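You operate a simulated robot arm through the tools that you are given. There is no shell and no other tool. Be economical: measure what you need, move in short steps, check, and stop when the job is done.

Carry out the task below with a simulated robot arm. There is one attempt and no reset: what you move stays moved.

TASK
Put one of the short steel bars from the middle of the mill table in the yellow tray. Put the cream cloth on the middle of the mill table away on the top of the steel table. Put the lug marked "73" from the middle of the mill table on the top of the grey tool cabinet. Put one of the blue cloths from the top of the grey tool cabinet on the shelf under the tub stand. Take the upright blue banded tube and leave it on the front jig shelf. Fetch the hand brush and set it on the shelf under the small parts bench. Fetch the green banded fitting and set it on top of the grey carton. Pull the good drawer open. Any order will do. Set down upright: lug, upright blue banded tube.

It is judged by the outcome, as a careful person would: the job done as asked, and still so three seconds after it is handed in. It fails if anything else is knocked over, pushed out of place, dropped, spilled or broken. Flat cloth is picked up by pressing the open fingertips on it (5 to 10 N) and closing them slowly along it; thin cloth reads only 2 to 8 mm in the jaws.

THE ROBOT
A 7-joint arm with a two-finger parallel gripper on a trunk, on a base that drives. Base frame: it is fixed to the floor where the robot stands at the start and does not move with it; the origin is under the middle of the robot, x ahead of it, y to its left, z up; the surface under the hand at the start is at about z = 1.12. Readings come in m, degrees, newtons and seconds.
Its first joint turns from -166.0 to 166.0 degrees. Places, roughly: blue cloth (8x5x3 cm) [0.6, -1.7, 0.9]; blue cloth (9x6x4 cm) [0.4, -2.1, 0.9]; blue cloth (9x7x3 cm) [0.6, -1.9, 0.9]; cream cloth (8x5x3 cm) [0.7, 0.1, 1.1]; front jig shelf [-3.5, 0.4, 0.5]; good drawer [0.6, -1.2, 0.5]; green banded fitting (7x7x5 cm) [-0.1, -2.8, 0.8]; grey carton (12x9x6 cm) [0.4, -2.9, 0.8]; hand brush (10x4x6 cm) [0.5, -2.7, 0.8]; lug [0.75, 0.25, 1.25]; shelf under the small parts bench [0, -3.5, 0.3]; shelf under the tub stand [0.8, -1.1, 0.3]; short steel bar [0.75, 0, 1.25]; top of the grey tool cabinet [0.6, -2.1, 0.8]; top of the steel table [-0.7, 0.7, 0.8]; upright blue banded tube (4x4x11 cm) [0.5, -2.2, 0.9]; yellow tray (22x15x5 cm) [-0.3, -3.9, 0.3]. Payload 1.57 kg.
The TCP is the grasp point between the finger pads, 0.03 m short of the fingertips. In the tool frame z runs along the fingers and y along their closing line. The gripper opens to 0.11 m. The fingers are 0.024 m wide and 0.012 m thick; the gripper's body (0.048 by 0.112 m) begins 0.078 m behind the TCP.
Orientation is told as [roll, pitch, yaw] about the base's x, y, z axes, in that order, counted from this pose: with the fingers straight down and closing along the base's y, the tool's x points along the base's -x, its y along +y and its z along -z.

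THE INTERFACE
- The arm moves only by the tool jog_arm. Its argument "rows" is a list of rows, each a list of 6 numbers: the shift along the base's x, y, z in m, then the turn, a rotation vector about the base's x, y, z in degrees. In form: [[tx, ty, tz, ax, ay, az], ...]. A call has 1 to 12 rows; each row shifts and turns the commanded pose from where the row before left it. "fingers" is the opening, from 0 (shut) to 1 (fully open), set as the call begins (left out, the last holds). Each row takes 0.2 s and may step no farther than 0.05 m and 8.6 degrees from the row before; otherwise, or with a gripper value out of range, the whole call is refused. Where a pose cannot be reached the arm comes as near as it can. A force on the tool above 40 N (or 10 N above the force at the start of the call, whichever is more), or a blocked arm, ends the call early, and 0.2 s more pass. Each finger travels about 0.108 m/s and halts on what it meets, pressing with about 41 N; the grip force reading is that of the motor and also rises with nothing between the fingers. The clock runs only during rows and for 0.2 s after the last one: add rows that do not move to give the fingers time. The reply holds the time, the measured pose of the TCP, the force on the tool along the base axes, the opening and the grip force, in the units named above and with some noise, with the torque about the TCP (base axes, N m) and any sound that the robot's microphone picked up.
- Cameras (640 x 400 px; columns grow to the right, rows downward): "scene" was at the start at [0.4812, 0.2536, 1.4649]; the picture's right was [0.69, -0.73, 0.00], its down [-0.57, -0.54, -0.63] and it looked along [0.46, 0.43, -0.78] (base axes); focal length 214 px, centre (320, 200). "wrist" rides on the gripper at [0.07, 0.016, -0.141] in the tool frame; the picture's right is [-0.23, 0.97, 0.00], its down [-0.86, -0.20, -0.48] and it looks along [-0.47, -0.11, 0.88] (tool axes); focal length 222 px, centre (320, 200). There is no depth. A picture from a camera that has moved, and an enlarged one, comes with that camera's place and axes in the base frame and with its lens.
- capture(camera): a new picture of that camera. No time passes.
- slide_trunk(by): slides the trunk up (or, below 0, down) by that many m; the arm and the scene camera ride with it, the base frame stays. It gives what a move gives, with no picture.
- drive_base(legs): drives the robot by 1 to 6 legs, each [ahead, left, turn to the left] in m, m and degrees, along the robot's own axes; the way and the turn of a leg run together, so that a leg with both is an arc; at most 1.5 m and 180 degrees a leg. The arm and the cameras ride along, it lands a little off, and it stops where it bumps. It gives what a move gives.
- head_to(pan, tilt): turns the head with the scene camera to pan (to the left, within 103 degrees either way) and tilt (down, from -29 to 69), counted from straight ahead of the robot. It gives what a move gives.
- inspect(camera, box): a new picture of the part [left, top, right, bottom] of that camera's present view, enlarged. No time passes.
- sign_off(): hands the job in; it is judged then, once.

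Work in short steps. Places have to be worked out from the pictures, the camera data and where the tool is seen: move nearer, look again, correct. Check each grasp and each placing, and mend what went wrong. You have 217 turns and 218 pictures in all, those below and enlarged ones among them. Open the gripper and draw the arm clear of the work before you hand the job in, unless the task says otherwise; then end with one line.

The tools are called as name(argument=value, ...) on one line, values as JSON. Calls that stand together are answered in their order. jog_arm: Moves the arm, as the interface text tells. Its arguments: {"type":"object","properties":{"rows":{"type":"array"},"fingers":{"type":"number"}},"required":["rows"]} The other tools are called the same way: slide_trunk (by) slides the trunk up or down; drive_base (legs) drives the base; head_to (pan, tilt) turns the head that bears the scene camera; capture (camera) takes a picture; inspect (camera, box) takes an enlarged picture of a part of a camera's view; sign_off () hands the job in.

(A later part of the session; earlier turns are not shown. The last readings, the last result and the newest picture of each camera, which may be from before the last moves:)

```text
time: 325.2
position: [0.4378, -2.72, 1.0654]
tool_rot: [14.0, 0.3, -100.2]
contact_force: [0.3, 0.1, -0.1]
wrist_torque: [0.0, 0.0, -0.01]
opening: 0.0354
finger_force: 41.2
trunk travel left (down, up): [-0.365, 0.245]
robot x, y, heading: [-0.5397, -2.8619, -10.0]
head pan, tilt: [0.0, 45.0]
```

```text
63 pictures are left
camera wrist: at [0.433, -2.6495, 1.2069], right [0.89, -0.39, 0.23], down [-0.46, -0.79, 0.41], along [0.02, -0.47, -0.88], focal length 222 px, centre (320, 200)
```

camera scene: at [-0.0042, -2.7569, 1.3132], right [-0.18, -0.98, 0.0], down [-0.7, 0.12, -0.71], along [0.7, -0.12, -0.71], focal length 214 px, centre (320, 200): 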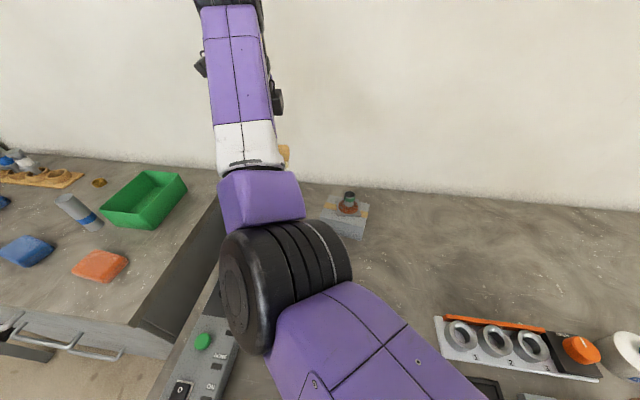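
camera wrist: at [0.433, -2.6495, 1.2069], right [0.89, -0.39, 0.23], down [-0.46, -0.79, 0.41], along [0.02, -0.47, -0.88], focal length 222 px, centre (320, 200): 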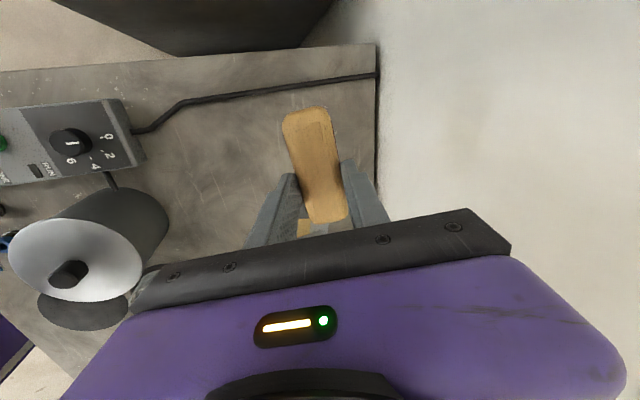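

Brush held. I raise the trunk for clearance, back up 0.3 m and slide right along the bench.

slide_trunk(by=0.12)

drive_base(legs=[[-0.28, 0, 0], [0, -0.5, 0], [-0.35, 0, -7]])

capture(camera="scene")

```text
time: 326.7
position: [0.4382, -2.7216, 1.1851]
tool_rot: [13.9, 0.2, -100.3]
contact_force: [0.4, -0.2, -1.1]
wrist_torque: [0.01, 0.02, -0.03]
opening: 0.0351
finger_force: 40.6
trunk travel left (down, up): [-0.485, 0.125]
robot x, y, heading: [-0.5409, -2.8652, -10.1]
head pan, tilt: [0.0, 45.0]
```

```text
time: 333.0
position: [-0.2514, -3.1959, 1.1869]
tool_rot: [14.0, 0.3, -107.1]
contact_force: [-0.2, 0.3, -1.7]
wrist_torque: [-0.02, -0.01, -0.02]
opening: 0.0349
finger_force: 41.1
trunk travel left (down, up): [-0.485, 0.125]
robot x, y, heading: [-1.2402, -3.2247, -16.6]
head pan, tilt: [0.0, 45.0]
```

```text
62 pictures are left
camera scene: at [-0.6958, -3.1797, 1.4332], right [-0.29, -0.96, 0.0], down [-0.68, 0.21, -0.71], along [0.68, -0.21, -0.71], focal length 214 px, centre (320, 200)
```

scene: 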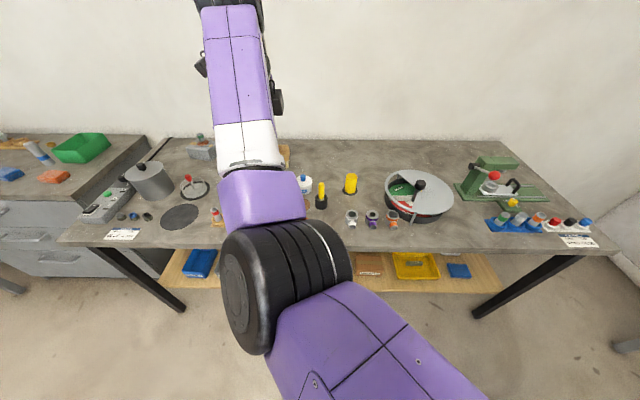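

I back off clear of the bench and lower.

drive_base(legs=[[-0.35, 0, 0]])

slide_trunk(by=-0.4)

slide_trunk(by=-0.08)

jog_arm(rows=[[-0.035, 0.01, -0.03, -2, -6.6, 0], [-0.035, 0.01, -0.03, -2, -6.6, 0], [-0.035, 0.01, -0.03, -2, -6.6, 0], [0, 0, -0.04, 0, 0, 0], [0, 0, -0.04, 0, 0, 0], [0, 0, 0, 0, 0, 0]])

capture(camera="scene")

```text
time: 335.3
position: [-0.5861, -3.0934, 1.1861]
tool_rot: [13.9, 0.3, -107.0]
contact_force: [-0.4, 0.1, -1.2]
wrist_torque: [-0.01, 0.03, -0.01]
opening: 0.0351
finger_force: 41.4
trunk travel left (down, up): [-0.485, 0.125]
robot x, y, heading: [-1.5704, -3.12, -16.8]
head pan, tilt: [0.0, 45.0]
```

```text
time: 339.1
position: [-0.5858, -3.0929, 0.7845]
tool_rot: [14.0, 0.3, -106.9]
contact_force: [0.6, 0.8, -0.7]
wrist_torque: [0.01, 0.0, 0.0]
opening: 0.0351
finger_force: 40.6
trunk travel left (down, up): [-0.085, 0.525]
robot x, y, heading: [-1.5748, -3.1241, -17.0]
head pan, tilt: [0.0, 45.0]
```

```text
time: 340.3
position: [-0.586, -3.0939, 0.7058]
tool_rot: [14.0, 0.3, -107.1]
contact_force: [1.0, -0.5, -1.2]
wrist_torque: [-0.01, 0.06, 0.01]
opening: 0.0349
finger_force: 40.4
trunk travel left (down, up): [-0.005, 0.605]
robot x, y, heading: [-1.5727, -3.1271, -17.0]
head pan, tilt: [0.0, 45.0]
```

```text
time: 341.7
position: [-0.6909, -3.0615, 0.5358]
tool_rot: [34.7, 0.3, -106.9]
contact_force: [-0.1, 0.1, -0.8]
wrist_torque: [0.02, 0.07, -0.03]
opening: 0.0352
finger_force: 40.7
trunk travel left (down, up): [-0.005, 0.605]
robot x, y, heading: [-1.5722, -3.1222, -16.5]
head pan, tilt: [0.0, 45.0]
```

```text
61 pictures are left
camera scene: at [-1.0292, -3.0775, 0.9533], right [-0.29, -0.96, 0.0], down [-0.68, 0.2, -0.71], along [0.68, -0.2, -0.71], focal length 214 px, centre (320, 200)
```

scene: 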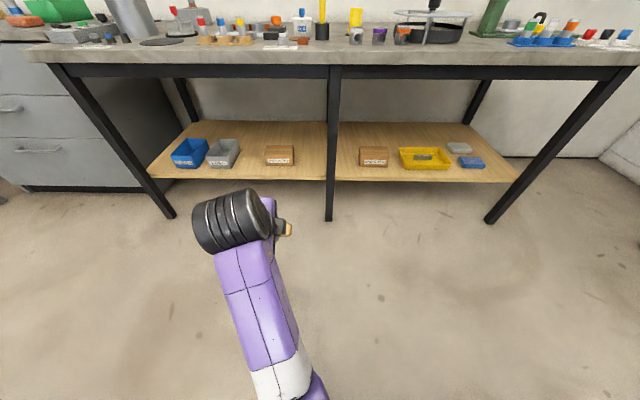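

A good gap on the shelf is between the left carton and the middle leg, at about (−0.13, −3.29). I lower to entry height and drive in most of the way.

jog_arm(rows=[[0, 0, -0.04, 0, 0, 0], [0, 0, -0.04, 0, 0, 0], [0, 0, -0.03, 0, 0, 0], [0, 0, 0, 0, 0, 0]])

drive_base(legs=[[0, -0.055, 0], [0.43, 0, 0]])

capture(camera="scene")

capture(camera="wrist")

```text
time: 342.7
position: [-0.6899, -3.0639, 0.4244]
tool_rot: [34.7, 0.4, -106.9]
contact_force: [0.4, 0.2, -0.8]
wrist_torque: [0.03, 0.02, 0.01]
opening: 0.035
finger_force: 40.6
trunk travel left (down, up): [-0.005, 0.605]
robot x, y, heading: [-1.574, -3.1233, -16.7]
head pan, tilt: [0.0, 45.0]
```

```text
time: 345.9
position: [-0.2958, -3.2409, 0.4257]
tool_rot: [34.7, 0.3, -106.9]
contact_force: [-0.6, 0.3, -0.7]
wrist_torque: [-0.03, 0.03, 0.0]
opening: 0.0348
finger_force: 40.9
trunk travel left (down, up): [-0.005, 0.605]
robot x, y, heading: [-1.1791, -3.298, -16.7]
head pan, tilt: [0.0, 45.0]
```

```text
60 pictures are left
camera scene: at [-0.6342, -3.2538, 0.9533], right [-0.29, -0.96, 0.0], down [-0.68, 0.2, -0.71], along [0.68, -0.2, -0.71], focal length 214 px, centre (320, 200)
```

scene: 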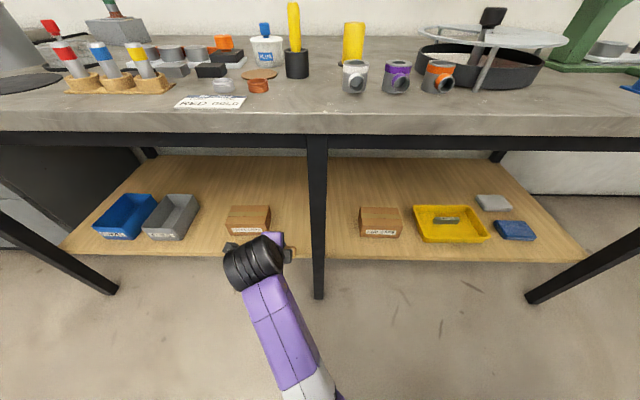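

```text
59 pictures are left
camera wrist: at [-0.3388, -3.1548, 0.5502], right [0.7, -0.45, 0.55], down [-0.67, -0.69, 0.28], along [0.26, -0.56, -0.79], focal length 222 px, centre (320, 200)
```

wrist: 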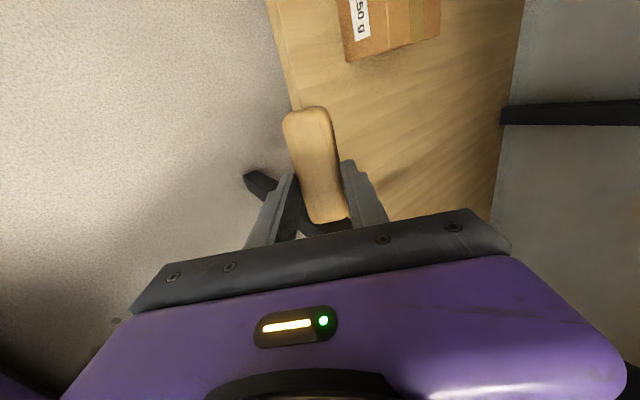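

Laterally aligned between carton and leg. I drive another 0.145 in and check.

drive_base(legs=[[0.145, 0, 0]])

jog_arm(rows=[[0, 0, -0.02, 0, 0, 0], [0, 0, 0, 0, 0, 0]])

capture(camera="wrist")

capture(camera="scene")

```text
time: 347.2
position: [-0.1513, -3.2851, 0.424]
tool_rot: [34.6, 0.3, -107.1]
contact_force: [-0.2, 0.4, -0.5]
wrist_torque: [-0.01, 0.02, 0.02]
opening: 0.0351
finger_force: 40.7
trunk travel left (down, up): [-0.005, 0.605]
robot x, y, heading: [-1.0348, -3.3452, -16.6]
head pan, tilt: [0.0, 45.0]
```

```text
time: 347.8
position: [-0.1525, -3.2858, 0.4048]
tool_rot: [34.7, 0.3, -107.1]
contact_force: [0.0, -0.5, -1.1]
wrist_torque: [0.02, 0.01, 0.0]
opening: 0.035
finger_force: 41.4
trunk travel left (down, up): [-0.005, 0.605]
robot x, y, heading: [-1.0345, -3.3398, -17.0]
head pan, tilt: [0.0, 45.0]
```

```text
58 pictures are left
camera wrist: at [-0.1953, -3.1994, 0.53], right [0.7, -0.45, 0.55], down [-0.67, -0.69, 0.28], along [0.26, -0.56, -0.79], focal length 222 px, centre (320, 200)
```

wrist: 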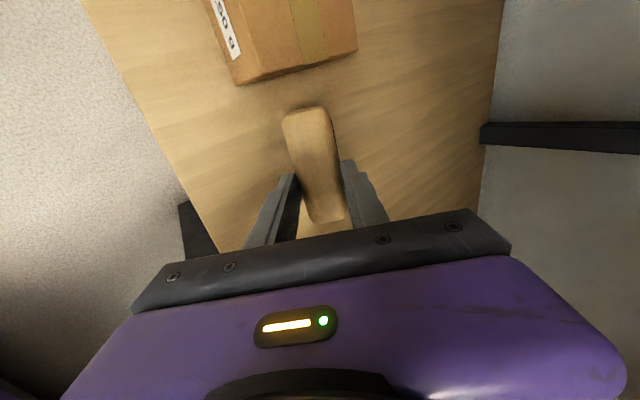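

```text
57 pictures are left
camera scene: at [-0.491, -3.2977, 0.9533], right [-0.29, -0.96, 0.0], down [-0.68, 0.21, -0.71], along [0.68, -0.21, -0.71], focal length 214 px, centre (320, 200)
```

scene: 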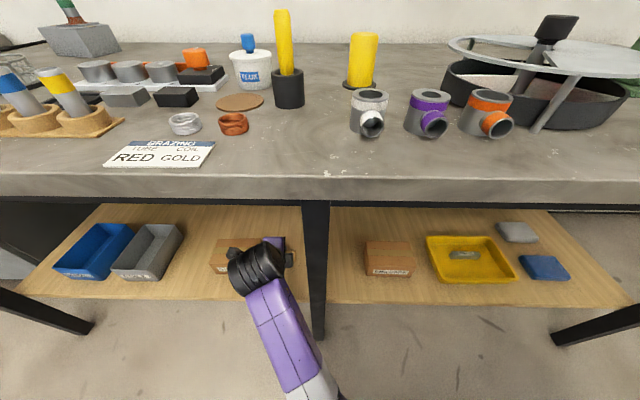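

Clear of the carton. Lower gently until contact.

jog_arm(rows=[[0, 0, -0.015, 0, 0, 0], [0, 0, -0.012, 0, 0, 0], [0, 0, -0.01, 0, 0, 0], [0, 0, -0.008, 0, 0, 0], [0, 0, 0, 0, 0, 0]])

capture(camera="wrist")

```text
time: 349.0
position: [-0.1503, -3.2843, 0.3649]
tool_rot: [35.3, 0.6, -106.9]
contact_force: [-7.4, -2.7, 34.9]
wrist_torque: [-0.64, -0.39, -0.05]
opening: 0.035
finger_force: 41.7
trunk travel left (down, up): [-0.005, 0.605]
robot x, y, heading: [-1.0361, -3.342, -17.0]
head pan, tilt: [0.0, 45.0]
```

```text
56 pictures are left
camera wrist: at [-0.1951, -3.1981, 0.4901], right [0.69, -0.45, 0.56], down [-0.67, -0.69, 0.27], along [0.27, -0.56, -0.78], focal length 222 px, centre (320, 200)
```

wrist: 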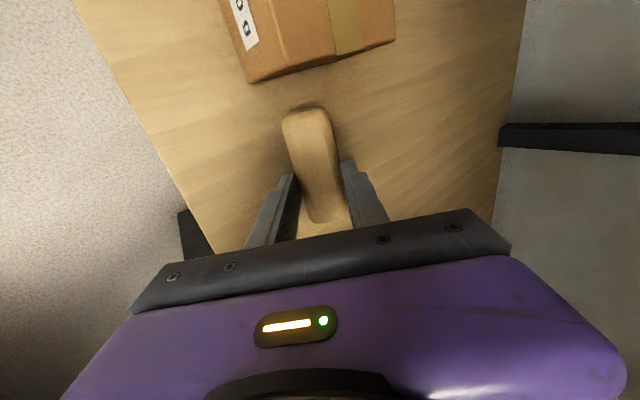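

Contact. I lift 1.2 cm and reduce the tilt back to ~15° so the brush can be set down on its bristles.

jog_arm(rows=[[0, 0, 0.015, 0, 0, 0], [0, 0, 0, 2, 6.6, 0], [0, 0, 0, 2, 6.6, 0], [0, 0, 0, 1.6, 5.6, 0], [0, 0, -0.006, 0, 0, 0], [0, 0, -0.005, 0, 0, 0], [0, 0, 0, 0, 0, 0]])

capture(camera="wrist")

```text
time: 350.6
position: [-0.1502, -3.2843, 0.3667]
tool_rot: [15.5, 0.4, -107.1]
contact_force: [1.4, -3.4, 35.8]
wrist_torque: [-0.14, -0.21, 0.03]
opening: 0.0353
finger_force: 41.1
trunk travel left (down, up): [-0.005, 0.605]
robot x, y, heading: [-1.0323, -3.3461, -16.8]
head pan, tilt: [0.0, 45.0]
```

```text
55 pictures are left
camera wrist: at [-0.1503, -3.2115, 0.5078], right [0.83, -0.49, 0.26], down [-0.56, -0.73, 0.4], along [-0.01, -0.48, -0.88], focal length 222 px, centre (320, 200)
```

wrist: 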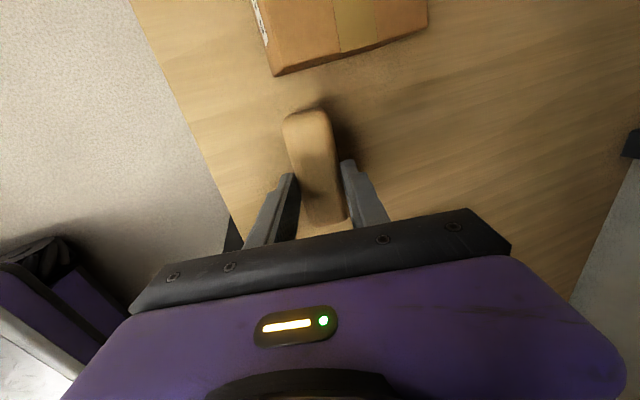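

Set on its bristles. Ease 3 mm, open, rise a little and back out.

jog_arm(rows=[[0, 0, 0.004, 0, 0, 0], [0, 0, 0, 0, 0, 0]])

jog_arm(rows=[[0, 0, 0, 0, 0, 0], [0, 0, 0, 0, 0, 0], [0, 0, 0, 0, 0, 0], [-0.004, 0.001, 0.02, 0, 0, 0], [-0.006, 0.002, 0.03, 0, 0, 0], [-0.006, 0.002, 0.03, 0, 0, 0], [0, 0, 0, 0, 0, 0]], fingers=0.62)

capture(camera="wrist")

```text
time: 351.2
position: [-0.1525, -3.2839, 0.3671]
tool_rot: [15.0, 0.2, -107.0]
contact_force: [5.6, 2.5, 15.2]
wrist_torque: [0.65, -0.6, -0.13]
opening: 0.0348
finger_force: 41.2
trunk travel left (down, up): [-0.005, 0.605]
robot x, y, heading: [-1.0347, -3.3469, -16.9]
head pan, tilt: [0.0, 45.0]
```

```text
time: 352.8
position: [-0.1684, -3.2788, 0.4466]
tool_rot: [15.2, 0.1, -107.0]
contact_force: [0.8, -0.5, 0.0]
wrist_torque: [0.0, 0.02, -0.02]
opening: 0.0684
finger_force: 0.1
trunk travel left (down, up): [-0.005, 0.605]
robot x, y, heading: [-1.0347, -3.3422, -16.8]
head pan, tilt: [0.0, 45.0]
```

```text
54 pictures are left
camera wrist: at [-0.1678, -3.2067, 0.5878], right [0.83, -0.49, 0.25], down [-0.55, -0.73, 0.41], along [-0.02, -0.48, -0.88], focal length 222 px, centre (320, 200)
```

wrist: 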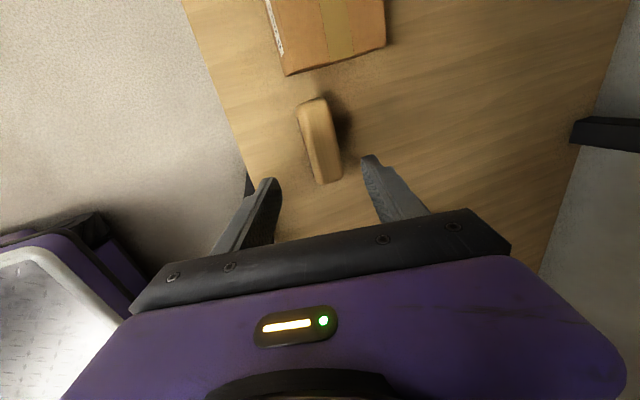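

Brush standing on the shelf. I drop 1.5 cm for clearance under the bench frame and drive straight back.

jog_arm(rows=[[0, 0, -0.015, 0, 0, 0], [0, 0, 0, 0, 0, 0]])

drive_base(legs=[[-0.4, 0, 0]])

capture(camera="scene")

```text
time: 353.4
position: [-0.1681, -3.2785, 0.4312]
tool_rot: [15.1, 0.0, -107.0]
contact_force: [-1.2, -0.1, 0.7]
wrist_torque: [-0.02, -0.01, -0.01]
opening: 0.0684
finger_force: 0.0
trunk travel left (down, up): [-0.005, 0.605]
robot x, y, heading: [-1.0345, -3.3427, -16.6]
head pan, tilt: [0.0, 45.0]
```

```text
time: 355.9
position: [-0.5538, -3.1604, 0.4322]
tool_rot: [15.1, 0.2, -106.9]
contact_force: [0.3, 0.1, -0.6]
wrist_torque: [0.02, 0.03, 0.01]
opening: 0.0681
finger_force: 0.1
trunk travel left (down, up): [-0.005, 0.605]
robot x, y, heading: [-1.4198, -3.2272, -16.8]
head pan, tilt: [0.0, 45.0]
```

```text
53 pictures are left
camera scene: at [-0.8758, -3.1803, 0.9533], right [-0.29, -0.96, 0.0], down [-0.68, 0.2, -0.71], along [0.68, -0.2, -0.71], focal length 214 px, centre (320, 200)
```

scene: 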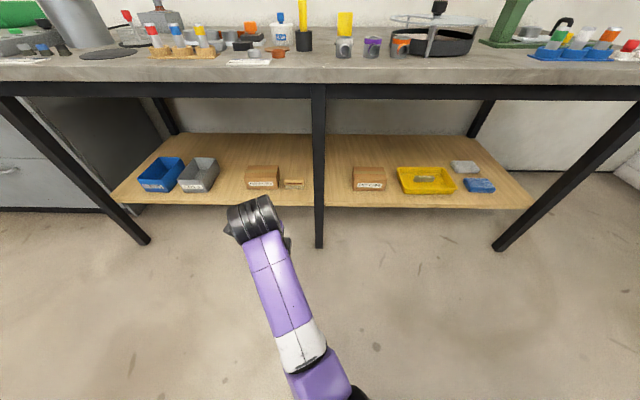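

All bench jobs done. Last is the blue-banded tube. First I raise up and look toward the jig area (azimuth ≈120°) to learn how the shelf can be entered.

slide_trunk(by=0.4)

slide_trunk(by=0.2)

drive_base(legs=[[-0.15, 0, 45]])

head_to(pan=95, tilt=15)

capture(camera="scene")

```text
time: 359.8
position: [-0.5546, -3.1606, 0.8324]
tool_rot: [15.1, 0.1, -106.8]
contact_force: [-0.6, 0.4, -0.3]
wrist_torque: [0.04, 0.02, -0.01]
opening: 0.0682
finger_force: 0.0
trunk travel left (down, up): [-0.405, 0.205]
robot x, y, heading: [-1.4196, -3.2257, -16.7]
head pan, tilt: [0.0, 45.0]
```

```text
time: 361.9
position: [-0.5527, -3.1606, 1.0322]
tool_rot: [15.0, 0.1, -106.9]
contact_force: [0.3, -0.5, -0.4]
wrist_torque: [-0.01, -0.02, 0.02]
opening: 0.0684
finger_force: 0.1
trunk travel left (down, up): [-0.605, 0.005]
robot x, y, heading: [-1.4171, -3.2306, -16.7]
head pan, tilt: [0.0, 45.0]
```

```text
time: 364.4
position: [-1.0057, -2.5776, 1.032]
tool_rot: [15.1, 0.0, -61.3]
contact_force: [0.6, -0.7, -0.9]
wrist_torque: [-0.02, 0.01, -0.02]
opening: 0.0684
finger_force: 0.1
trunk travel left (down, up): [-0.605, 0.005]
robot x, y, heading: [-1.567, -3.2409, 28.7]
head pan, tilt: [0.0, 45.0]
```

```text
time: 366.1
position: [-1.0073, -2.5778, 1.0314]
tool_rot: [15.2, 0.0, -61.3]
contact_force: [0.2, 0.3, -0.1]
wrist_torque: [-0.01, 0.01, 0.01]
opening: 0.0682
finger_force: 0.1
trunk travel left (down, up): [-0.605, 0.005]
robot x, y, heading: [-1.5667, -3.2377, 29.0]
head pan, tilt: [95.0, 15.0]
```

```text
52 pictures are left
camera scene: at [-1.3405, -2.7818, 1.6001], right [0.83, 0.56, 0.0], down [0.14, -0.22, -0.97], along [-0.54, 0.8, -0.26], focal length 214 px, centre (320, 200)
```

scene: 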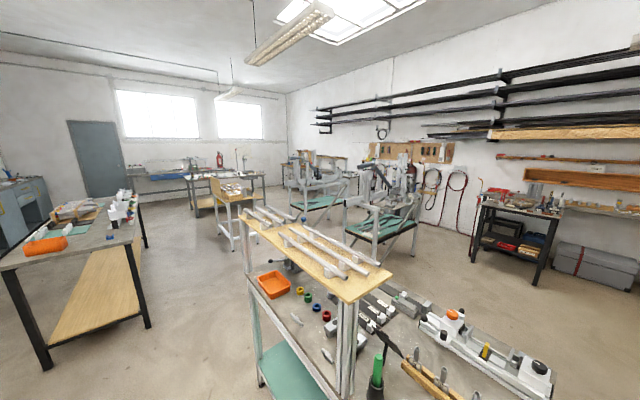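

The front jig projects to (319, 203): the left stand with the teal shelf. Zoom.

inspect(camera="scene", box=[260, 140, 440, 260])

```text
3.33 times, centred on (350, 200) of scene
camera zoom: at [-1.3405, -2.7818, 1.6001], right [0.83, 0.56, 0.0], down [0.14, -0.22, -0.97], along [-0.54, 0.8, -0.26], focal length 715 px, centre (220, 200)
```

zoom: 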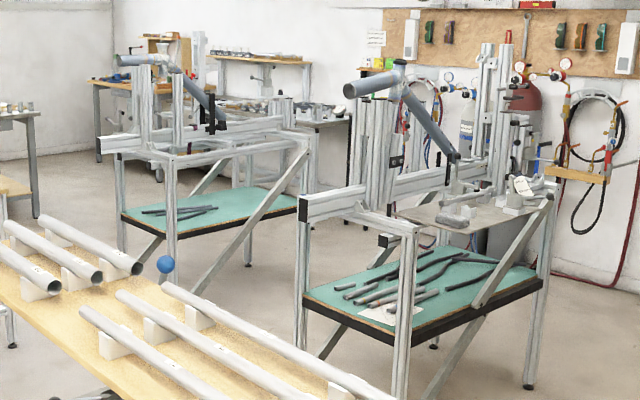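

Target shelf (left jig, teal mat) is open from the sides, so the proven side-leaning 45° posture will do for the tube. I first bring the hand vertical here and check the arm's branch.

jog_arm(rows=[[0, 0, 0.02, -3.6, 6.6, 0], [0, 0, 0.02, -3.6, 6.6, 0], [0, 0, 0.03, 0, 0, 0], [0, 0, 0.03, 0, 0, 0], [0, 0, 0, 0, 0, 0]])

head_to(pan=0, tilt=30)

capture(camera="scene")

```text
time: 367.3
position: [-1.0072, -2.5765, 1.1331]
tool_rot: [-0.1, 0.0, -61.4]
contact_force: [-0.2, 0.3, -0.1]
wrist_torque: [0.03, -0.02, 0.05]
opening: 0.0683
finger_force: 0.0
trunk travel left (down, up): [-0.605, 0.005]
robot x, y, heading: [-1.5661, -3.241, 28.8]
head pan, tilt: [95.0, 15.0]
```

```text
time: 369.0
position: [-1.007, -2.578, 1.1337]
tool_rot: [0.0, 0.1, -61.4]
contact_force: [0.4, 0.3, 0.0]
wrist_torque: [0.01, -0.01, -0.01]
opening: 0.0681
finger_force: 0.1
trunk travel left (down, up): [-0.605, 0.005]
robot x, y, heading: [-1.5649, -3.2413, 28.6]
head pan, tilt: [0.0, 30.0]
```

```text
50 pictures are left
camera scene: at [-1.2094, -2.8159, 1.5759], right [0.48, -0.88, 0.0], down [-0.44, -0.24, -0.87], along [0.76, 0.42, -0.5], focal length 214 px, centre (320, 200)
```

scene: 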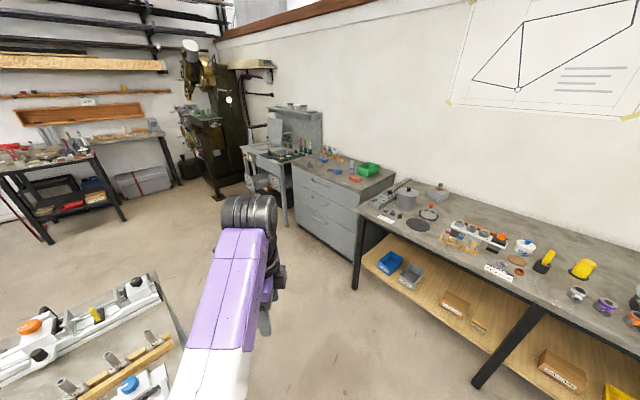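

The arm is in the left branch. I turn to heading −30° in free space and repeat the manoeuvre that flipped it before (tilt 45°, then yaw +90°).

drive_base(legs=[[0, 0, -58.5]])

jog_arm(rows=[[0, 0, 0.006, -3.75, -6.5, 0], [0, 0, 0.006, -3.75, -6.5, 0], [0, 0, 0.006, -3.75, -6.5, 0], [0, 0, 0.006, -3.75, -6.5, 0], [0, 0, 0.006, -3.75, -6.5, 0], [0, 0, 0.006, -3.75, -6.5, 0], [0, 0, 0, 0, 0, 0]])

jog_arm(rows=[[0, 0, 0, 0, 0, 8.5], [0, 0, 0, 0, 0, 8.5], [0, 0, 0, 0, 0, 8.5], [0, 0, 0, 0, 0, 8.5], [0, 0, 0, 0, 0, 8.5], [0, 0, 0, 0, 0, 8.5], [0, 0, 0, 0, 0, 8.5], [0, 0, 0, 0, 0, 8.5], [0, 0, 0, 0, 0, 8.5], [0, 0, 0, 0, 0, 8.5], [0, 0, 0, 0, 0, 5]])

jog_arm(rows=[[0, 0, -0.01, -6.5, 3.75, 0], [0, 0, -0.01, -6.5, 3.75, 0], [0, 0, -0.01, -6.5, 3.75, 0], [0, 0, 0, -6.5, 3.75, 0], [0, 0, 0, -6.5, 3.75, 0], [0, 0, 0, -6.5, 3.75, 0], [0, 0, 0, 0, 0, 0]])

capture(camera="scene")

```text
time: 372.0
position: [-0.7059, -3.3574, 1.1335]
tool_rot: [0.0, 0.1, -118.9]
contact_force: [0.3, 0.3, 0.0]
wrist_torque: [0.0, -0.02, -0.07]
opening: 0.0685
finger_force: 0.0
trunk travel left (down, up): [-0.605, 0.005]
robot x, y, heading: [-1.5664, -3.2422, -28.5]
head pan, tilt: [0.0, 30.0]
```

```text
time: 373.6
position: [-0.706, -3.3556, 1.1696]
tool_rot: [45.2, -0.6, -119.1]
contact_force: [-0.1, 0.2, -1.0]
wrist_torque: [-0.02, 0.01, 0.01]
opening: 0.0681
finger_force: 0.0
trunk travel left (down, up): [-0.605, 0.005]
robot x, y, heading: [-1.5694, -3.2407, -28.8]
head pan, tilt: [0.0, 30.0]
```

```text
time: 376.0
position: [-0.7063, -3.3553, 1.1692]
tool_rot: [45.0, -0.7, -29.0]
contact_force: [0.8, 0.6, -0.6]
wrist_torque: [0.01, -0.03, 0.01]
opening: 0.0681
finger_force: 0.0
trunk travel left (down, up): [-0.605, 0.005]
robot x, y, heading: [-1.5653, -3.2415, -28.7]
head pan, tilt: [0.0, 30.0]
```

```text
time: 377.6
position: [-0.7052, -3.3564, 1.1392]
tool_rot: [-0.2, 0.2, -29.0]
contact_force: [0.3, -0.8, 0.4]
wrist_torque: [-0.01, 0.01, -0.05]
opening: 0.0682
finger_force: 0.1
trunk travel left (down, up): [-0.605, 0.005]
robot x, y, heading: [-1.5609, -3.2432, -28.6]
head pan, tilt: [0.0, 30.0]
```

```text
49 pictures are left
camera scene: at [-1.0167, -3.3136, 1.5759], right [-0.48, -0.88, 0.0], down [-0.44, 0.24, -0.87], along [0.76, -0.42, -0.5], focal length 214 px, centre (320, 200)
```

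scene: 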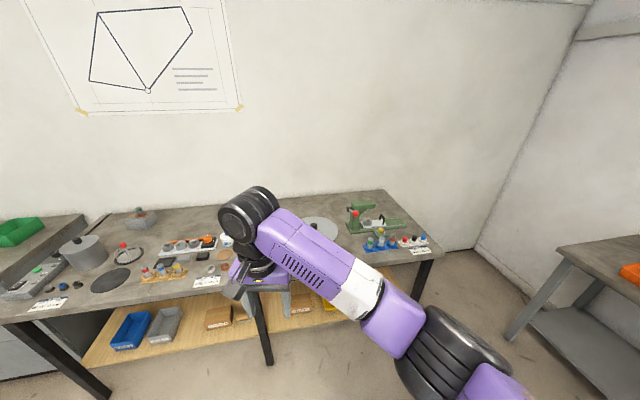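

Right branch regained. I raise the arm relative to the trunk, then set yaw −115° relative and the 45° side-lean.

jog_arm(rows=[[0, 0, 0.05, 0, 0, 0], [0, 0, 0.05, 0, 0, 0], [0, 0, 0.05, 0, 0, 0], [0, 0, 0.04, 0, 0, 0], [0, 0, 0, 0, 0, -8.5], [0, 0, 0, 0, 0, -8.5], [0, 0, 0, 0, 0, -8.5], [0, 0, 0, 0, 0, -8.5], [0, 0, 0, 0, 0, -8.5], [0, 0, 0, 0, 0, -8.5], [0, 0, 0, 0, 0, -8.5], [0, 0, 0, 0, 0, -8.5]])

slide_trunk(by=-0.2)

jog_arm(rows=[[0, 0, 0, 0, 0, -8.5], [0, 0, 0, 0, 0, -8.5], [0, 0, 0, 0, 0, -8.5], [0, 0, 0, 0, 0, -8.5], [0, 0, 0, 0, 0, -8.5], [0, 0, 0, 0, 0, -4.5], [0, 0, 0, 4.3, -6.1, 0], [0, 0, 0, 4.3, -6.1, 0], [0, 0, 0, 4.3, -6.1, 0], [0, 0, 0, 4.3, -6.1, 0], [0, 0, 0, 4.3, -6.1, 0], [0, 0, 0, 4.3, -6.1, 0]])

```text
time: 380.2
position: [-0.7056, -3.3559, 1.3295]
tool_rot: [0.0, 0.1, -97.0]
contact_force: [0.8, 0.2, 0.0]
wrist_torque: [-0.03, 0.03, 0.01]
opening: 0.0681
finger_force: 0.1
trunk travel left (down, up): [-0.605, 0.005]
robot x, y, heading: [-1.5665, -3.2407, -28.6]
head pan, tilt: [0.0, 30.0]
```

```text
time: 382.3
position: [-0.7058, -3.3552, 1.1293]
tool_rot: [0.1, 0.1, -96.9]
contact_force: [-0.5, 0.6, -0.5]
wrist_torque: [0.01, 0.01, 0.01]
opening: 0.0681
finger_force: 0.1
trunk travel left (down, up): [-0.405, 0.205]
robot x, y, heading: [-1.5657, -3.2453, -28.8]
head pan, tilt: [0.0, 30.0]
```

```text
time: 384.9
position: [-0.6827, -3.4019, 1.1128]
tool_rot: [9.7, 44.2, -130.9]
contact_force: [-0.1, -0.5, 0.4]
wrist_torque: [-0.01, 0.0, -0.02]
opening: 0.0681
finger_force: 0.1
out of reach, approached as far as the arm can: row 4, 5, 6, 7
trunk travel left (down, up): [-0.405, 0.205]
robot x, y, heading: [-1.568, -3.241, -28.6]
head pan, tilt: [0.0, 30.0]
```

The lean is right (fingers toward azimuth 35°) but the jaws are twisted ~7°. I rotate 10° about the finger axis to level the closing line.

jog_arm(rows=[[0, 0, 0, 2.9, 2.0, -3.5], [0, 0, 0, 2.9, 2.0, -3.5], [0, 0, 0, 0, 0, 0]])

```text
time: 385.7
position: [-0.682, -3.4026, 1.1128]
tool_rot: [-0.3, 44.9, -144.8]
contact_force: [0.6, 0.0, 0.2]
wrist_torque: [-0.03, -0.03, 0.04]
opening: 0.0682
finger_force: 0.1
trunk travel left (down, up): [-0.405, 0.205]
robot x, y, heading: [-1.5634, -3.2374, -28.6]
head pan, tilt: [0.0, 30.0]
```

Posture set. Raise trunk slightly for transit and drive between the benches to the cabinet.

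slide_trunk(by=0.1)

drive_base(legs=[[0.576, 0.64, 0], [-0.16, 0.71, 0], [-0.07, 0.24, -1.4]])

head_to(pan=-5, tilt=40)

capture(camera="scene")

capture(camera="wrist")

```text
time: 387.1
position: [-0.6807, -3.4014, 1.213]
tool_rot: [-0.2, 44.8, -144.8]
contact_force: [-0.4, 0.3, 0.0]
wrist_torque: [-0.01, -0.02, 0.02]
opening: 0.068
finger_force: 0.0
trunk travel left (down, up): [-0.505, 0.105]
robot x, y, heading: [-1.5654, -3.2426, -28.8]
head pan, tilt: [0.0, 30.0]
```

```text
time: 396.7
position: [0.3854, -2.1632, 1.2123]
tool_rot: [-0.3, 45.1, -145.5]
contact_force: [0.3, -0.1, 0.3]
wrist_torque: [0.0, 0.0, -0.01]
opening: 0.068
finger_force: 0.0
trunk travel left (down, up): [-0.505, 0.105]
robot x, y, heading: [-0.501, -1.9922, -29.4]
head pan, tilt: [0.0, 30.0]
```

```text
time: 397.4
position: [0.3845, -2.1632, 1.2112]
tool_rot: [-0.2, 45.0, -145.4]
contact_force: [-0.6, -0.8, -0.2]
wrist_torque: [-0.03, 0.0, 0.0]
opening: 0.0683
finger_force: 0.2
trunk travel left (down, up): [-0.505, 0.105]
robot x, y, heading: [-0.4977, -1.9969, -29.4]
head pan, tilt: [-5.0, 40.0]
```

```text
48 pictures are left
camera scene: at [0.0424, -2.0749, 1.4606], right [-0.56, -0.83, 0.0], down [-0.53, 0.36, -0.77], along [0.63, -0.43, -0.64], focal length 214 px, centre (320, 200)
```

scene: 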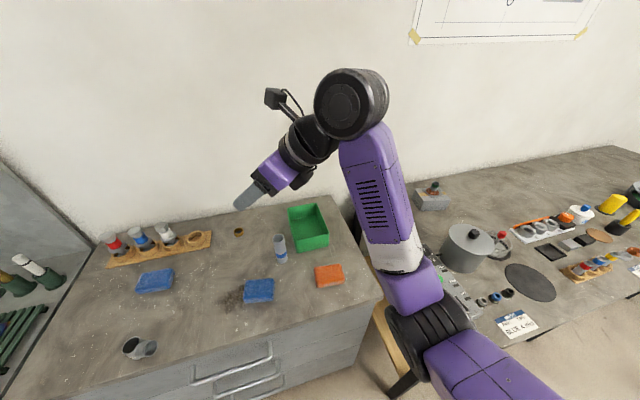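

```text
47 pictures are left
camera wrist: at [0.3542, -2.2053, 1.3619], right [0.42, -0.89, -0.16], down [-0.89, -0.37, -0.27], along [0.18, 0.26, -0.95], focal length 222 px, centre (320, 200)
```

wrist: 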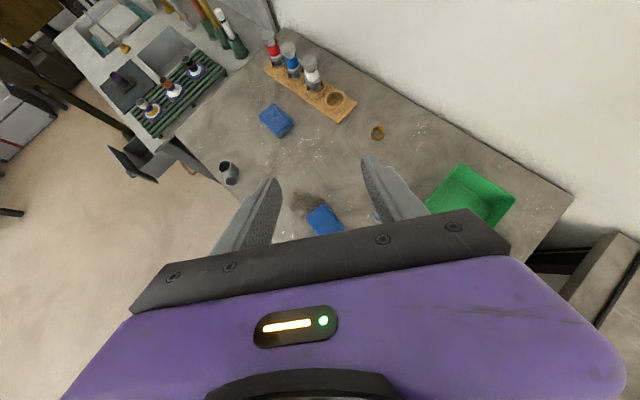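

Tube ≈ (0.467, −2.212). I shift to a stand-off behind it along the finger direction, keep the arm high relative to the trunk, and lower the trunk.

jog_arm(rows=[[0.005, -0.032, 0.035, 0, 0, 0], [0.005, -0.032, 0.035, 0, 0, 0], [0.005, -0.031, 0.03, 0, 0, 0], [0, 0, 0, 0, 0, 0]])

slide_trunk(by=-0.3)

capture(camera="scene")

capture(camera="wrist")

```text
time: 398.4
position: [0.4005, -2.2608, 1.3147]
tool_rot: [-0.2, 44.9, -145.5]
contact_force: [-0.4, -0.1, -0.2]
wrist_torque: [-0.02, -0.04, -0.02]
opening: 0.0683
finger_force: 0.1
trunk travel left (down, up): [-0.505, 0.105]
robot x, y, heading: [-0.4959, -1.9949, -29.4]
head pan, tilt: [-5.0, 40.0]
```

```text
time: 401.4
position: [0.4016, -2.26, 1.0125]
tool_rot: [-0.2, 45.0, -145.5]
contact_force: [0.0, 0.7, 0.0]
wrist_torque: [0.02, 0.0, 0.01]
opening: 0.0682
finger_force: 0.2
trunk travel left (down, up): [-0.205, 0.405]
robot x, y, heading: [-0.4982, -1.9956, -29.4]
head pan, tilt: [-5.0, 40.0]
```

```text
46 pictures are left
camera scene: at [0.0423, -2.075, 1.1606], right [-0.56, -0.83, 0.0], down [-0.53, 0.36, -0.77], along [0.63, -0.43, -0.64], focal length 214 px, centre (320, 200)
```

scene: 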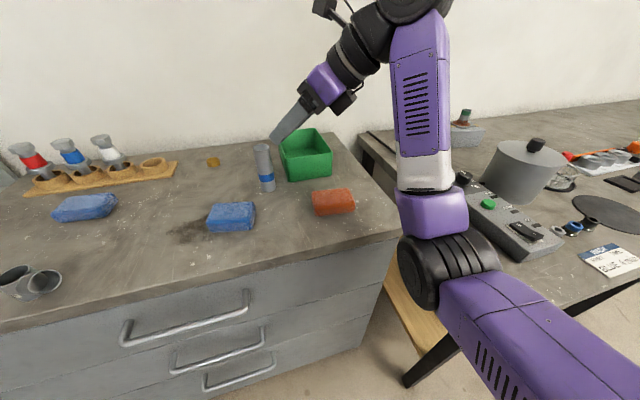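

```text
45 pictures are left
camera wrist: at [0.3699, -2.3013, 1.1628], right [0.42, -0.89, -0.16], down [-0.89, -0.37, -0.27], along [0.18, 0.26, -0.95], focal length 222 px, centre (320, 200)
```

wrist: 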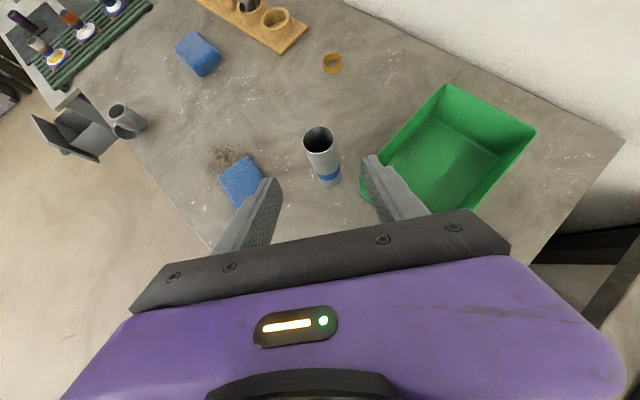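

Tube refined to (0.468, −2.210). The elbow hangs in the free notch in front; I raise the trunk 0.1 for margin and reach down with the arm to a pre-grasp.

slide_trunk(by=0.1)

jog_arm(rows=[[0.007, 0.006, -0.04, 0, 0, 0], [0.007, 0.006, -0.04, 0, 0, 0], [0.007, 0.006, -0.04, 0, 0, 0], [0.007, 0.006, -0.04, 0, 0, 0], [0, 0, 0, 0, 0, 0]])

capture(camera="scene")

capture(camera="wrist")

```text
time: 402.8
position: [0.4012, -2.2588, 1.1129]
tool_rot: [-0.2, 44.8, -145.5]
contact_force: [0.6, 1.2, -0.9]
wrist_torque: [0.04, 0.02, 0.0]
opening: 0.0679
finger_force: 0.0
trunk travel left (down, up): [-0.305, 0.305]
robot x, y, heading: [-0.4978, -1.991, -29.2]
head pan, tilt: [-5.0, 40.0]
```

```text
time: 404.0
position: [0.4296, -2.2352, 0.9552]
tool_rot: [-0.2, 44.9, -145.5]
contact_force: [0.1, -0.5, 0.0]
wrist_torque: [0.01, 0.01, -0.01]
opening: 0.0683
finger_force: 0.1
trunk travel left (down, up): [-0.305, 0.305]
robot x, y, heading: [-0.4988, -1.9899, -29.3]
head pan, tilt: [-5.0, 40.0]
```

```text
44 pictures are left
camera scene: at [0.0423, -2.0749, 1.2606], right [-0.56, -0.83, 0.0], down [-0.53, 0.36, -0.77], along [0.63, -0.43, -0.64], focal length 214 px, centre (320, 200)
```

scene: 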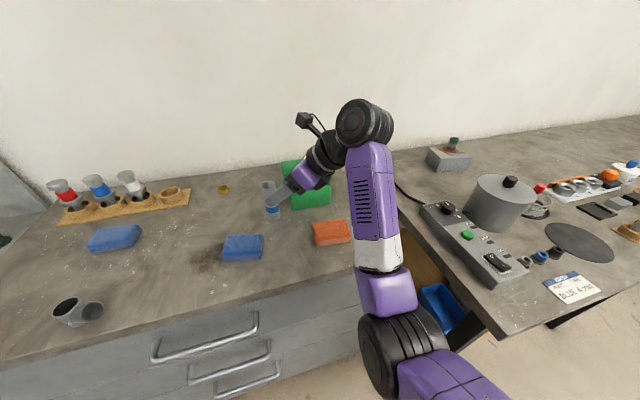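

```text
43 pictures are left
camera wrist: at [0.3979, -2.277, 1.1037], right [0.42, -0.89, -0.16], down [-0.89, -0.37, -0.26], along [0.18, 0.26, -0.95], focal length 222 px, centre (320, 200)
```

wrist: 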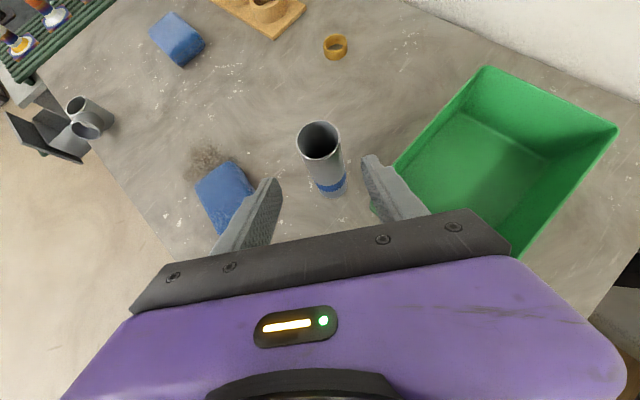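

The tube is centred between the jaws. I advance 5 cm along the fingers and close.

jog_arm(rows=[[0.01, 0.007, -0.013, 0, 0, 0], [0.01, 0.007, -0.013, 0, 0, 0], [0.009, 0.006, -0.013, 0, 0, 0], [0, 0, 0, 0, 0, 0]])

inspect(camera="wrist", box=[220, 90, 420, 215])

jog_arm(rows=[[0, 0, 0, 0, 0, 0], [0, 0, 0, 0, 0, 0], [0, 0, 0, 0, 0, 0], [0, 0, 0, 0, 0, 0]], fingers=0.1)

```text
time: 405.0
position: [0.4571, -2.2152, 0.9136]
tool_rot: [-0.2, 44.9, -145.4]
contact_force: [0.5, 0.4, -0.3]
wrist_torque: [0.04, -0.02, 0.0]
opening: 0.0678
finger_force: 0.0
trunk travel left (down, up): [-0.305, 0.305]
robot x, y, heading: [-0.4966, -1.9985, -29.2]
head pan, tilt: [-5.0, 40.0]
```

```text
3.20 times, centred on (320, 152) of wrist
camera zoom: at [0.4262, -2.2573, 1.0638], right [0.42, -0.89, -0.16], down [-0.89, -0.37, -0.27], along [0.18, 0.26, -0.95], focal length 711 px, centre (320, 352)
```

zoom: 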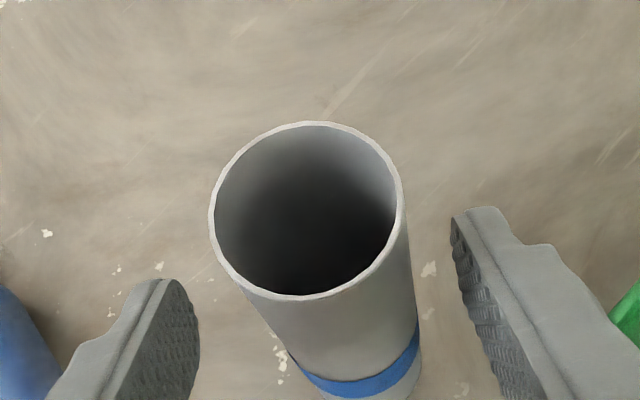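

```text
time: 406.0
position: [0.4576, -2.2159, 0.9152]
tool_rot: [-0.1, 45.0, -145.6]
contact_force: [0.4, -0.7, 1.4]
wrist_torque: [0.02, -0.12, -0.03]
opening: 0.0321
finger_force: 40.4
trunk travel left (down, up): [-0.305, 0.305]
robot x, y, heading: [-0.4933, -1.9929, -29.2]
head pan, tilt: [-5.0, 40.0]
```

Tube gripped (3.2 cm; its base 8.0 cm below TCP). Lift straight up and check.

jog_arm(rows=[[0, 0, 0.03, 0, 0, 0], [0, 0, 0.04, 0, 0, 0], [0, 0, 0.04, 0, 0, 0], [0, 0, 0.04, 0, 0, 0], [0, 0, 0, 0, 0, 0]])

slide_trunk(by=0.1)

capture(camera="scene")

```text
time: 407.2
position: [0.4588, -2.2156, 1.0641]
tool_rot: [-0.2, 44.8, -145.3]
contact_force: [0.7, -0.8, -1.5]
wrist_torque: [-0.03, 0.0, -0.01]
opening: 0.032
finger_force: 40.0
trunk travel left (down, up): [-0.305, 0.305]
robot x, y, heading: [-0.4954, -1.997, -29.6]
head pan, tilt: [-5.0, 40.0]
```

```text
time: 408.5
position: [0.4596, -2.215, 1.165]
tool_rot: [-0.2, 44.9, -145.5]
contact_force: [-0.1, 0.4, -1.6]
wrist_torque: [0.06, 0.01, -0.02]
opening: 0.032
finger_force: 41.0
trunk travel left (down, up): [-0.405, 0.205]
robot x, y, heading: [-0.4948, -1.9946, -29.4]
head pan, tilt: [-5.0, 40.0]
```

```text
41 pictures are left
camera scene: at [0.0424, -2.0749, 1.3605], right [-0.56, -0.83, 0.0], down [-0.53, 0.36, -0.77], along [0.63, -0.43, -0.64], focal length 214 px, centre (320, 200)
```

scene: 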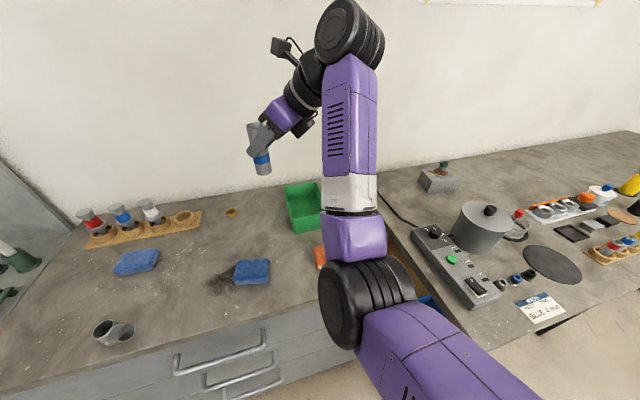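

Tube held upright; everything else is in place. I retract slightly, raise the trunk for a safe transit, move to the aisle and turn west.

jog_arm(rows=[[-0.035, 0.02, 0, 0, 0, 0], [-0.035, 0.02, 0, 0, 0, 0], [-0.03, 0.017, 0, 0, 0, 0], [0, 0, 0, 0, 0, 0]])

slide_trunk(by=0.2)

drive_base(legs=[[-0.43, 0.56, 0], [0, 0, -150]])

head_to(pan=0, tilt=20)

capture(camera="scene")

```text
time: 409.5
position: [0.3632, -2.1586, 1.1619]
tool_rot: [-0.1, 45.1, -145.2]
contact_force: [1.1, -0.6, -1.0]
wrist_torque: [-0.02, 0.02, -0.01]
opening: 0.0321
finger_force: 40.2
out of reach, approached as far as the arm can: row 3
trunk travel left (down, up): [-0.405, 0.205]
robot x, y, heading: [-0.4937, -1.993, -29.3]
head pan, tilt: [-5.0, 40.0]
```

```text
time: 411.7
position: [0.3625, -2.1592, 1.3629]
tool_rot: [-0.1, 45.1, -145.3]
contact_force: [0.2, -0.1, -1.0]
wrist_torque: [-0.02, 0.03, -0.01]
opening: 0.0319
finger_force: 40.7
trunk travel left (down, up): [-0.605, 0.005]
robot x, y, heading: [-0.4997, -1.994, -29.4]
head pan, tilt: [-5.0, 40.0]
```

```text
time: 421.7
position: [-1.4177, -1.5799, 1.3623]
tool_rot: [0.0, 45.1, 65.3]
contact_force: [0.1, -0.2, -0.9]
wrist_torque: [0.0, 0.0, -0.02]
opening: 0.0321
finger_force: 40.7
trunk travel left (down, up): [-0.605, 0.005]
robot x, y, heading: [-0.5901, -1.2879, -179.1]
head pan, tilt: [-5.0, 40.0]
```

```text
time: 422.5
position: [-1.418, -1.5799, 1.3624]
tool_rot: [-0.1, 45.1, 65.2]
contact_force: [1.5, -0.3, -1.6]
wrist_torque: [0.02, 0.02, 0.02]
opening: 0.0324
finger_force: 40.8
trunk travel left (down, up): [-0.605, 0.005]
robot x, y, heading: [-0.5896, -1.2878, -179.0]
head pan, tilt: [0.0, 20.0]
```

```text
40 pictures are left
camera scene: at [-1.109, -1.4953, 1.5919], right [-0.02, 1.0, 0.0], down [0.34, 0.01, -0.94], along [-0.94, -0.02, -0.34], focal length 214 px, centre (320, 200)
```

scene: 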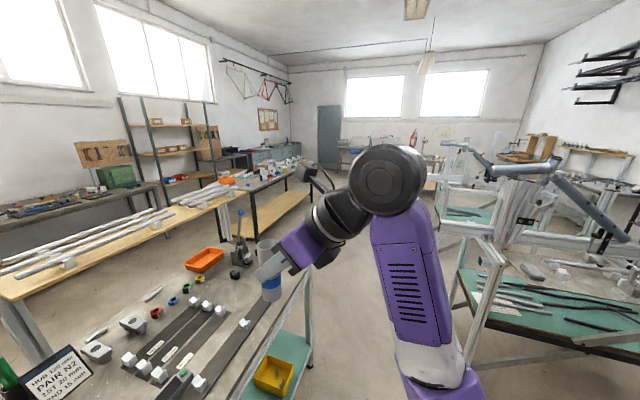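

The corridor between the wheeled table (y<−1.58) and the near jig (y>−0.48) centres on y≈−1.03. I shift there and drive west in steps.

drive_base(legs=[[0, 0.0, -0.9], [0, -0.25, 0], [1.3, 0, 0]])

capture(camera="scene")

```text
time: 430.9
position: [-2.7449, -1.3132, 1.3615]
tool_rot: [-0.1, 45.1, 64.0]
contact_force: [0.9, -0.6, -0.3]
wrist_torque: [0.03, 0.0, -0.02]
opening: 0.0319
finger_force: 40.1
trunk travel left (down, up): [-0.605, 0.005]
robot x, y, heading: [-1.9162, -1.0405, 180.0]
head pan, tilt: [0.0, 20.0]
```

```text
39 pictures are left
camera scene: at [-2.4354, -1.2361, 1.592], right [0.0, 1.0, 0.0], down [0.34, 0.0, -0.94], along [-0.94, 0.0, -0.34], focal length 214 px, centre (320, 200)
```

scene: 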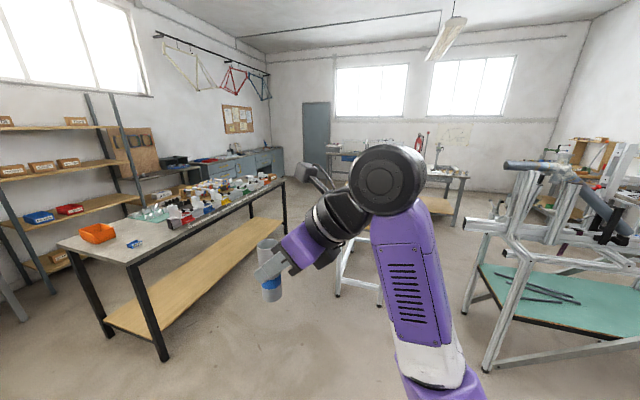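

I zoom on the jig to see braces and free shelf area.

inspect(camera="scene", box=[440, 140, 640, 380])

```text
1.67 times, centred on (540, 260) of scene
camera zoom: at [-2.4354, -1.2361, 1.592], right [0.0, 1.0, 0.0], down [0.34, 0.0, -0.94], along [-0.94, 0.0, -0.34], focal length 358 px, centre (-47, 100)
```

zoom: 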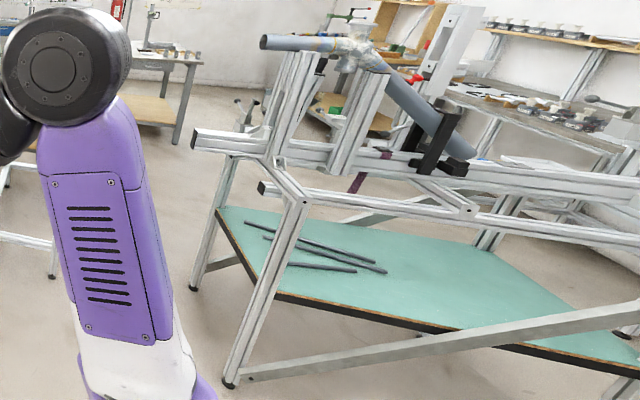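

The long side of the shelf (facing +x) is open left of the brace. Plan: robot at ≈(−3.03,−0.61), heading 99°, entering with the arm from the +x side near (−3.425, 0.167). I first draw the hand in laterally, then drive on and turn.

jog_arm(rows=[[0, 0.045, 0, 0, 0, 0], [0, 0.045, 0, 0, 0, 0], [0, 0.045, 0, 0, 0, 0], [0, 0.045, 0, 0, 0, 0], [0, 0, 0, 0, 0, 0]])

drive_base(legs=[[1.1, 0.15, 0], [0, 0, -81]])

head_to(pan=10, tilt=35)

capture(camera="scene")

```text
time: 432.1
position: [-2.7456, -1.1358, 1.3599]
tool_rot: [-0.1, 45.1, 64.0]
contact_force: [-1.0, 0.1, -0.1]
wrist_torque: [0.03, -0.02, 0.01]
opening: 0.0321
finger_force: 40.4
trunk travel left (down, up): [-0.605, 0.005]
robot x, y, heading: [-1.9101, -1.0377, 179.7]
head pan, tilt: [0.0, 20.0]
```

```text
time: 441.2
position: [-3.2363, -0.3854, 1.3602]
tool_rot: [-0.1, 45.1, -16.7]
contact_force: [0.5, 0.2, -0.7]
wrist_torque: [-0.02, -0.02, -0.01]
opening: 0.0317
finger_force: 40.4
trunk travel left (down, up): [-0.605, 0.005]
robot x, y, heading: [-3.0061, -1.1931, 99.0]
head pan, tilt: [0.0, 20.0]
```

```text
time: 442.0
position: [-3.2357, -0.3848, 1.3597]
tool_rot: [-0.2, 45.1, -16.7]
contact_force: [-0.3, -0.2, -0.8]
wrist_torque: [0.02, -0.01, -0.01]
opening: 0.032
finger_force: 40.3
trunk travel left (down, up): [-0.605, 0.005]
robot x, y, heading: [-3.0058, -1.1897, 99.3]
head pan, tilt: [10.0, 35.0]
```

```text
37 pictures are left
camera scene: at [-3.3016, -0.7153, 1.5682], right [0.94, 0.33, 0.0], down [0.19, -0.54, -0.82], along [-0.27, 0.77, -0.57], focal length 214 px, centre (320, 200)
```

scene: 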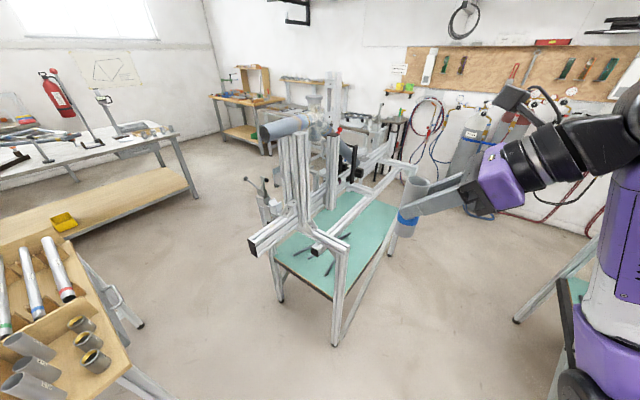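

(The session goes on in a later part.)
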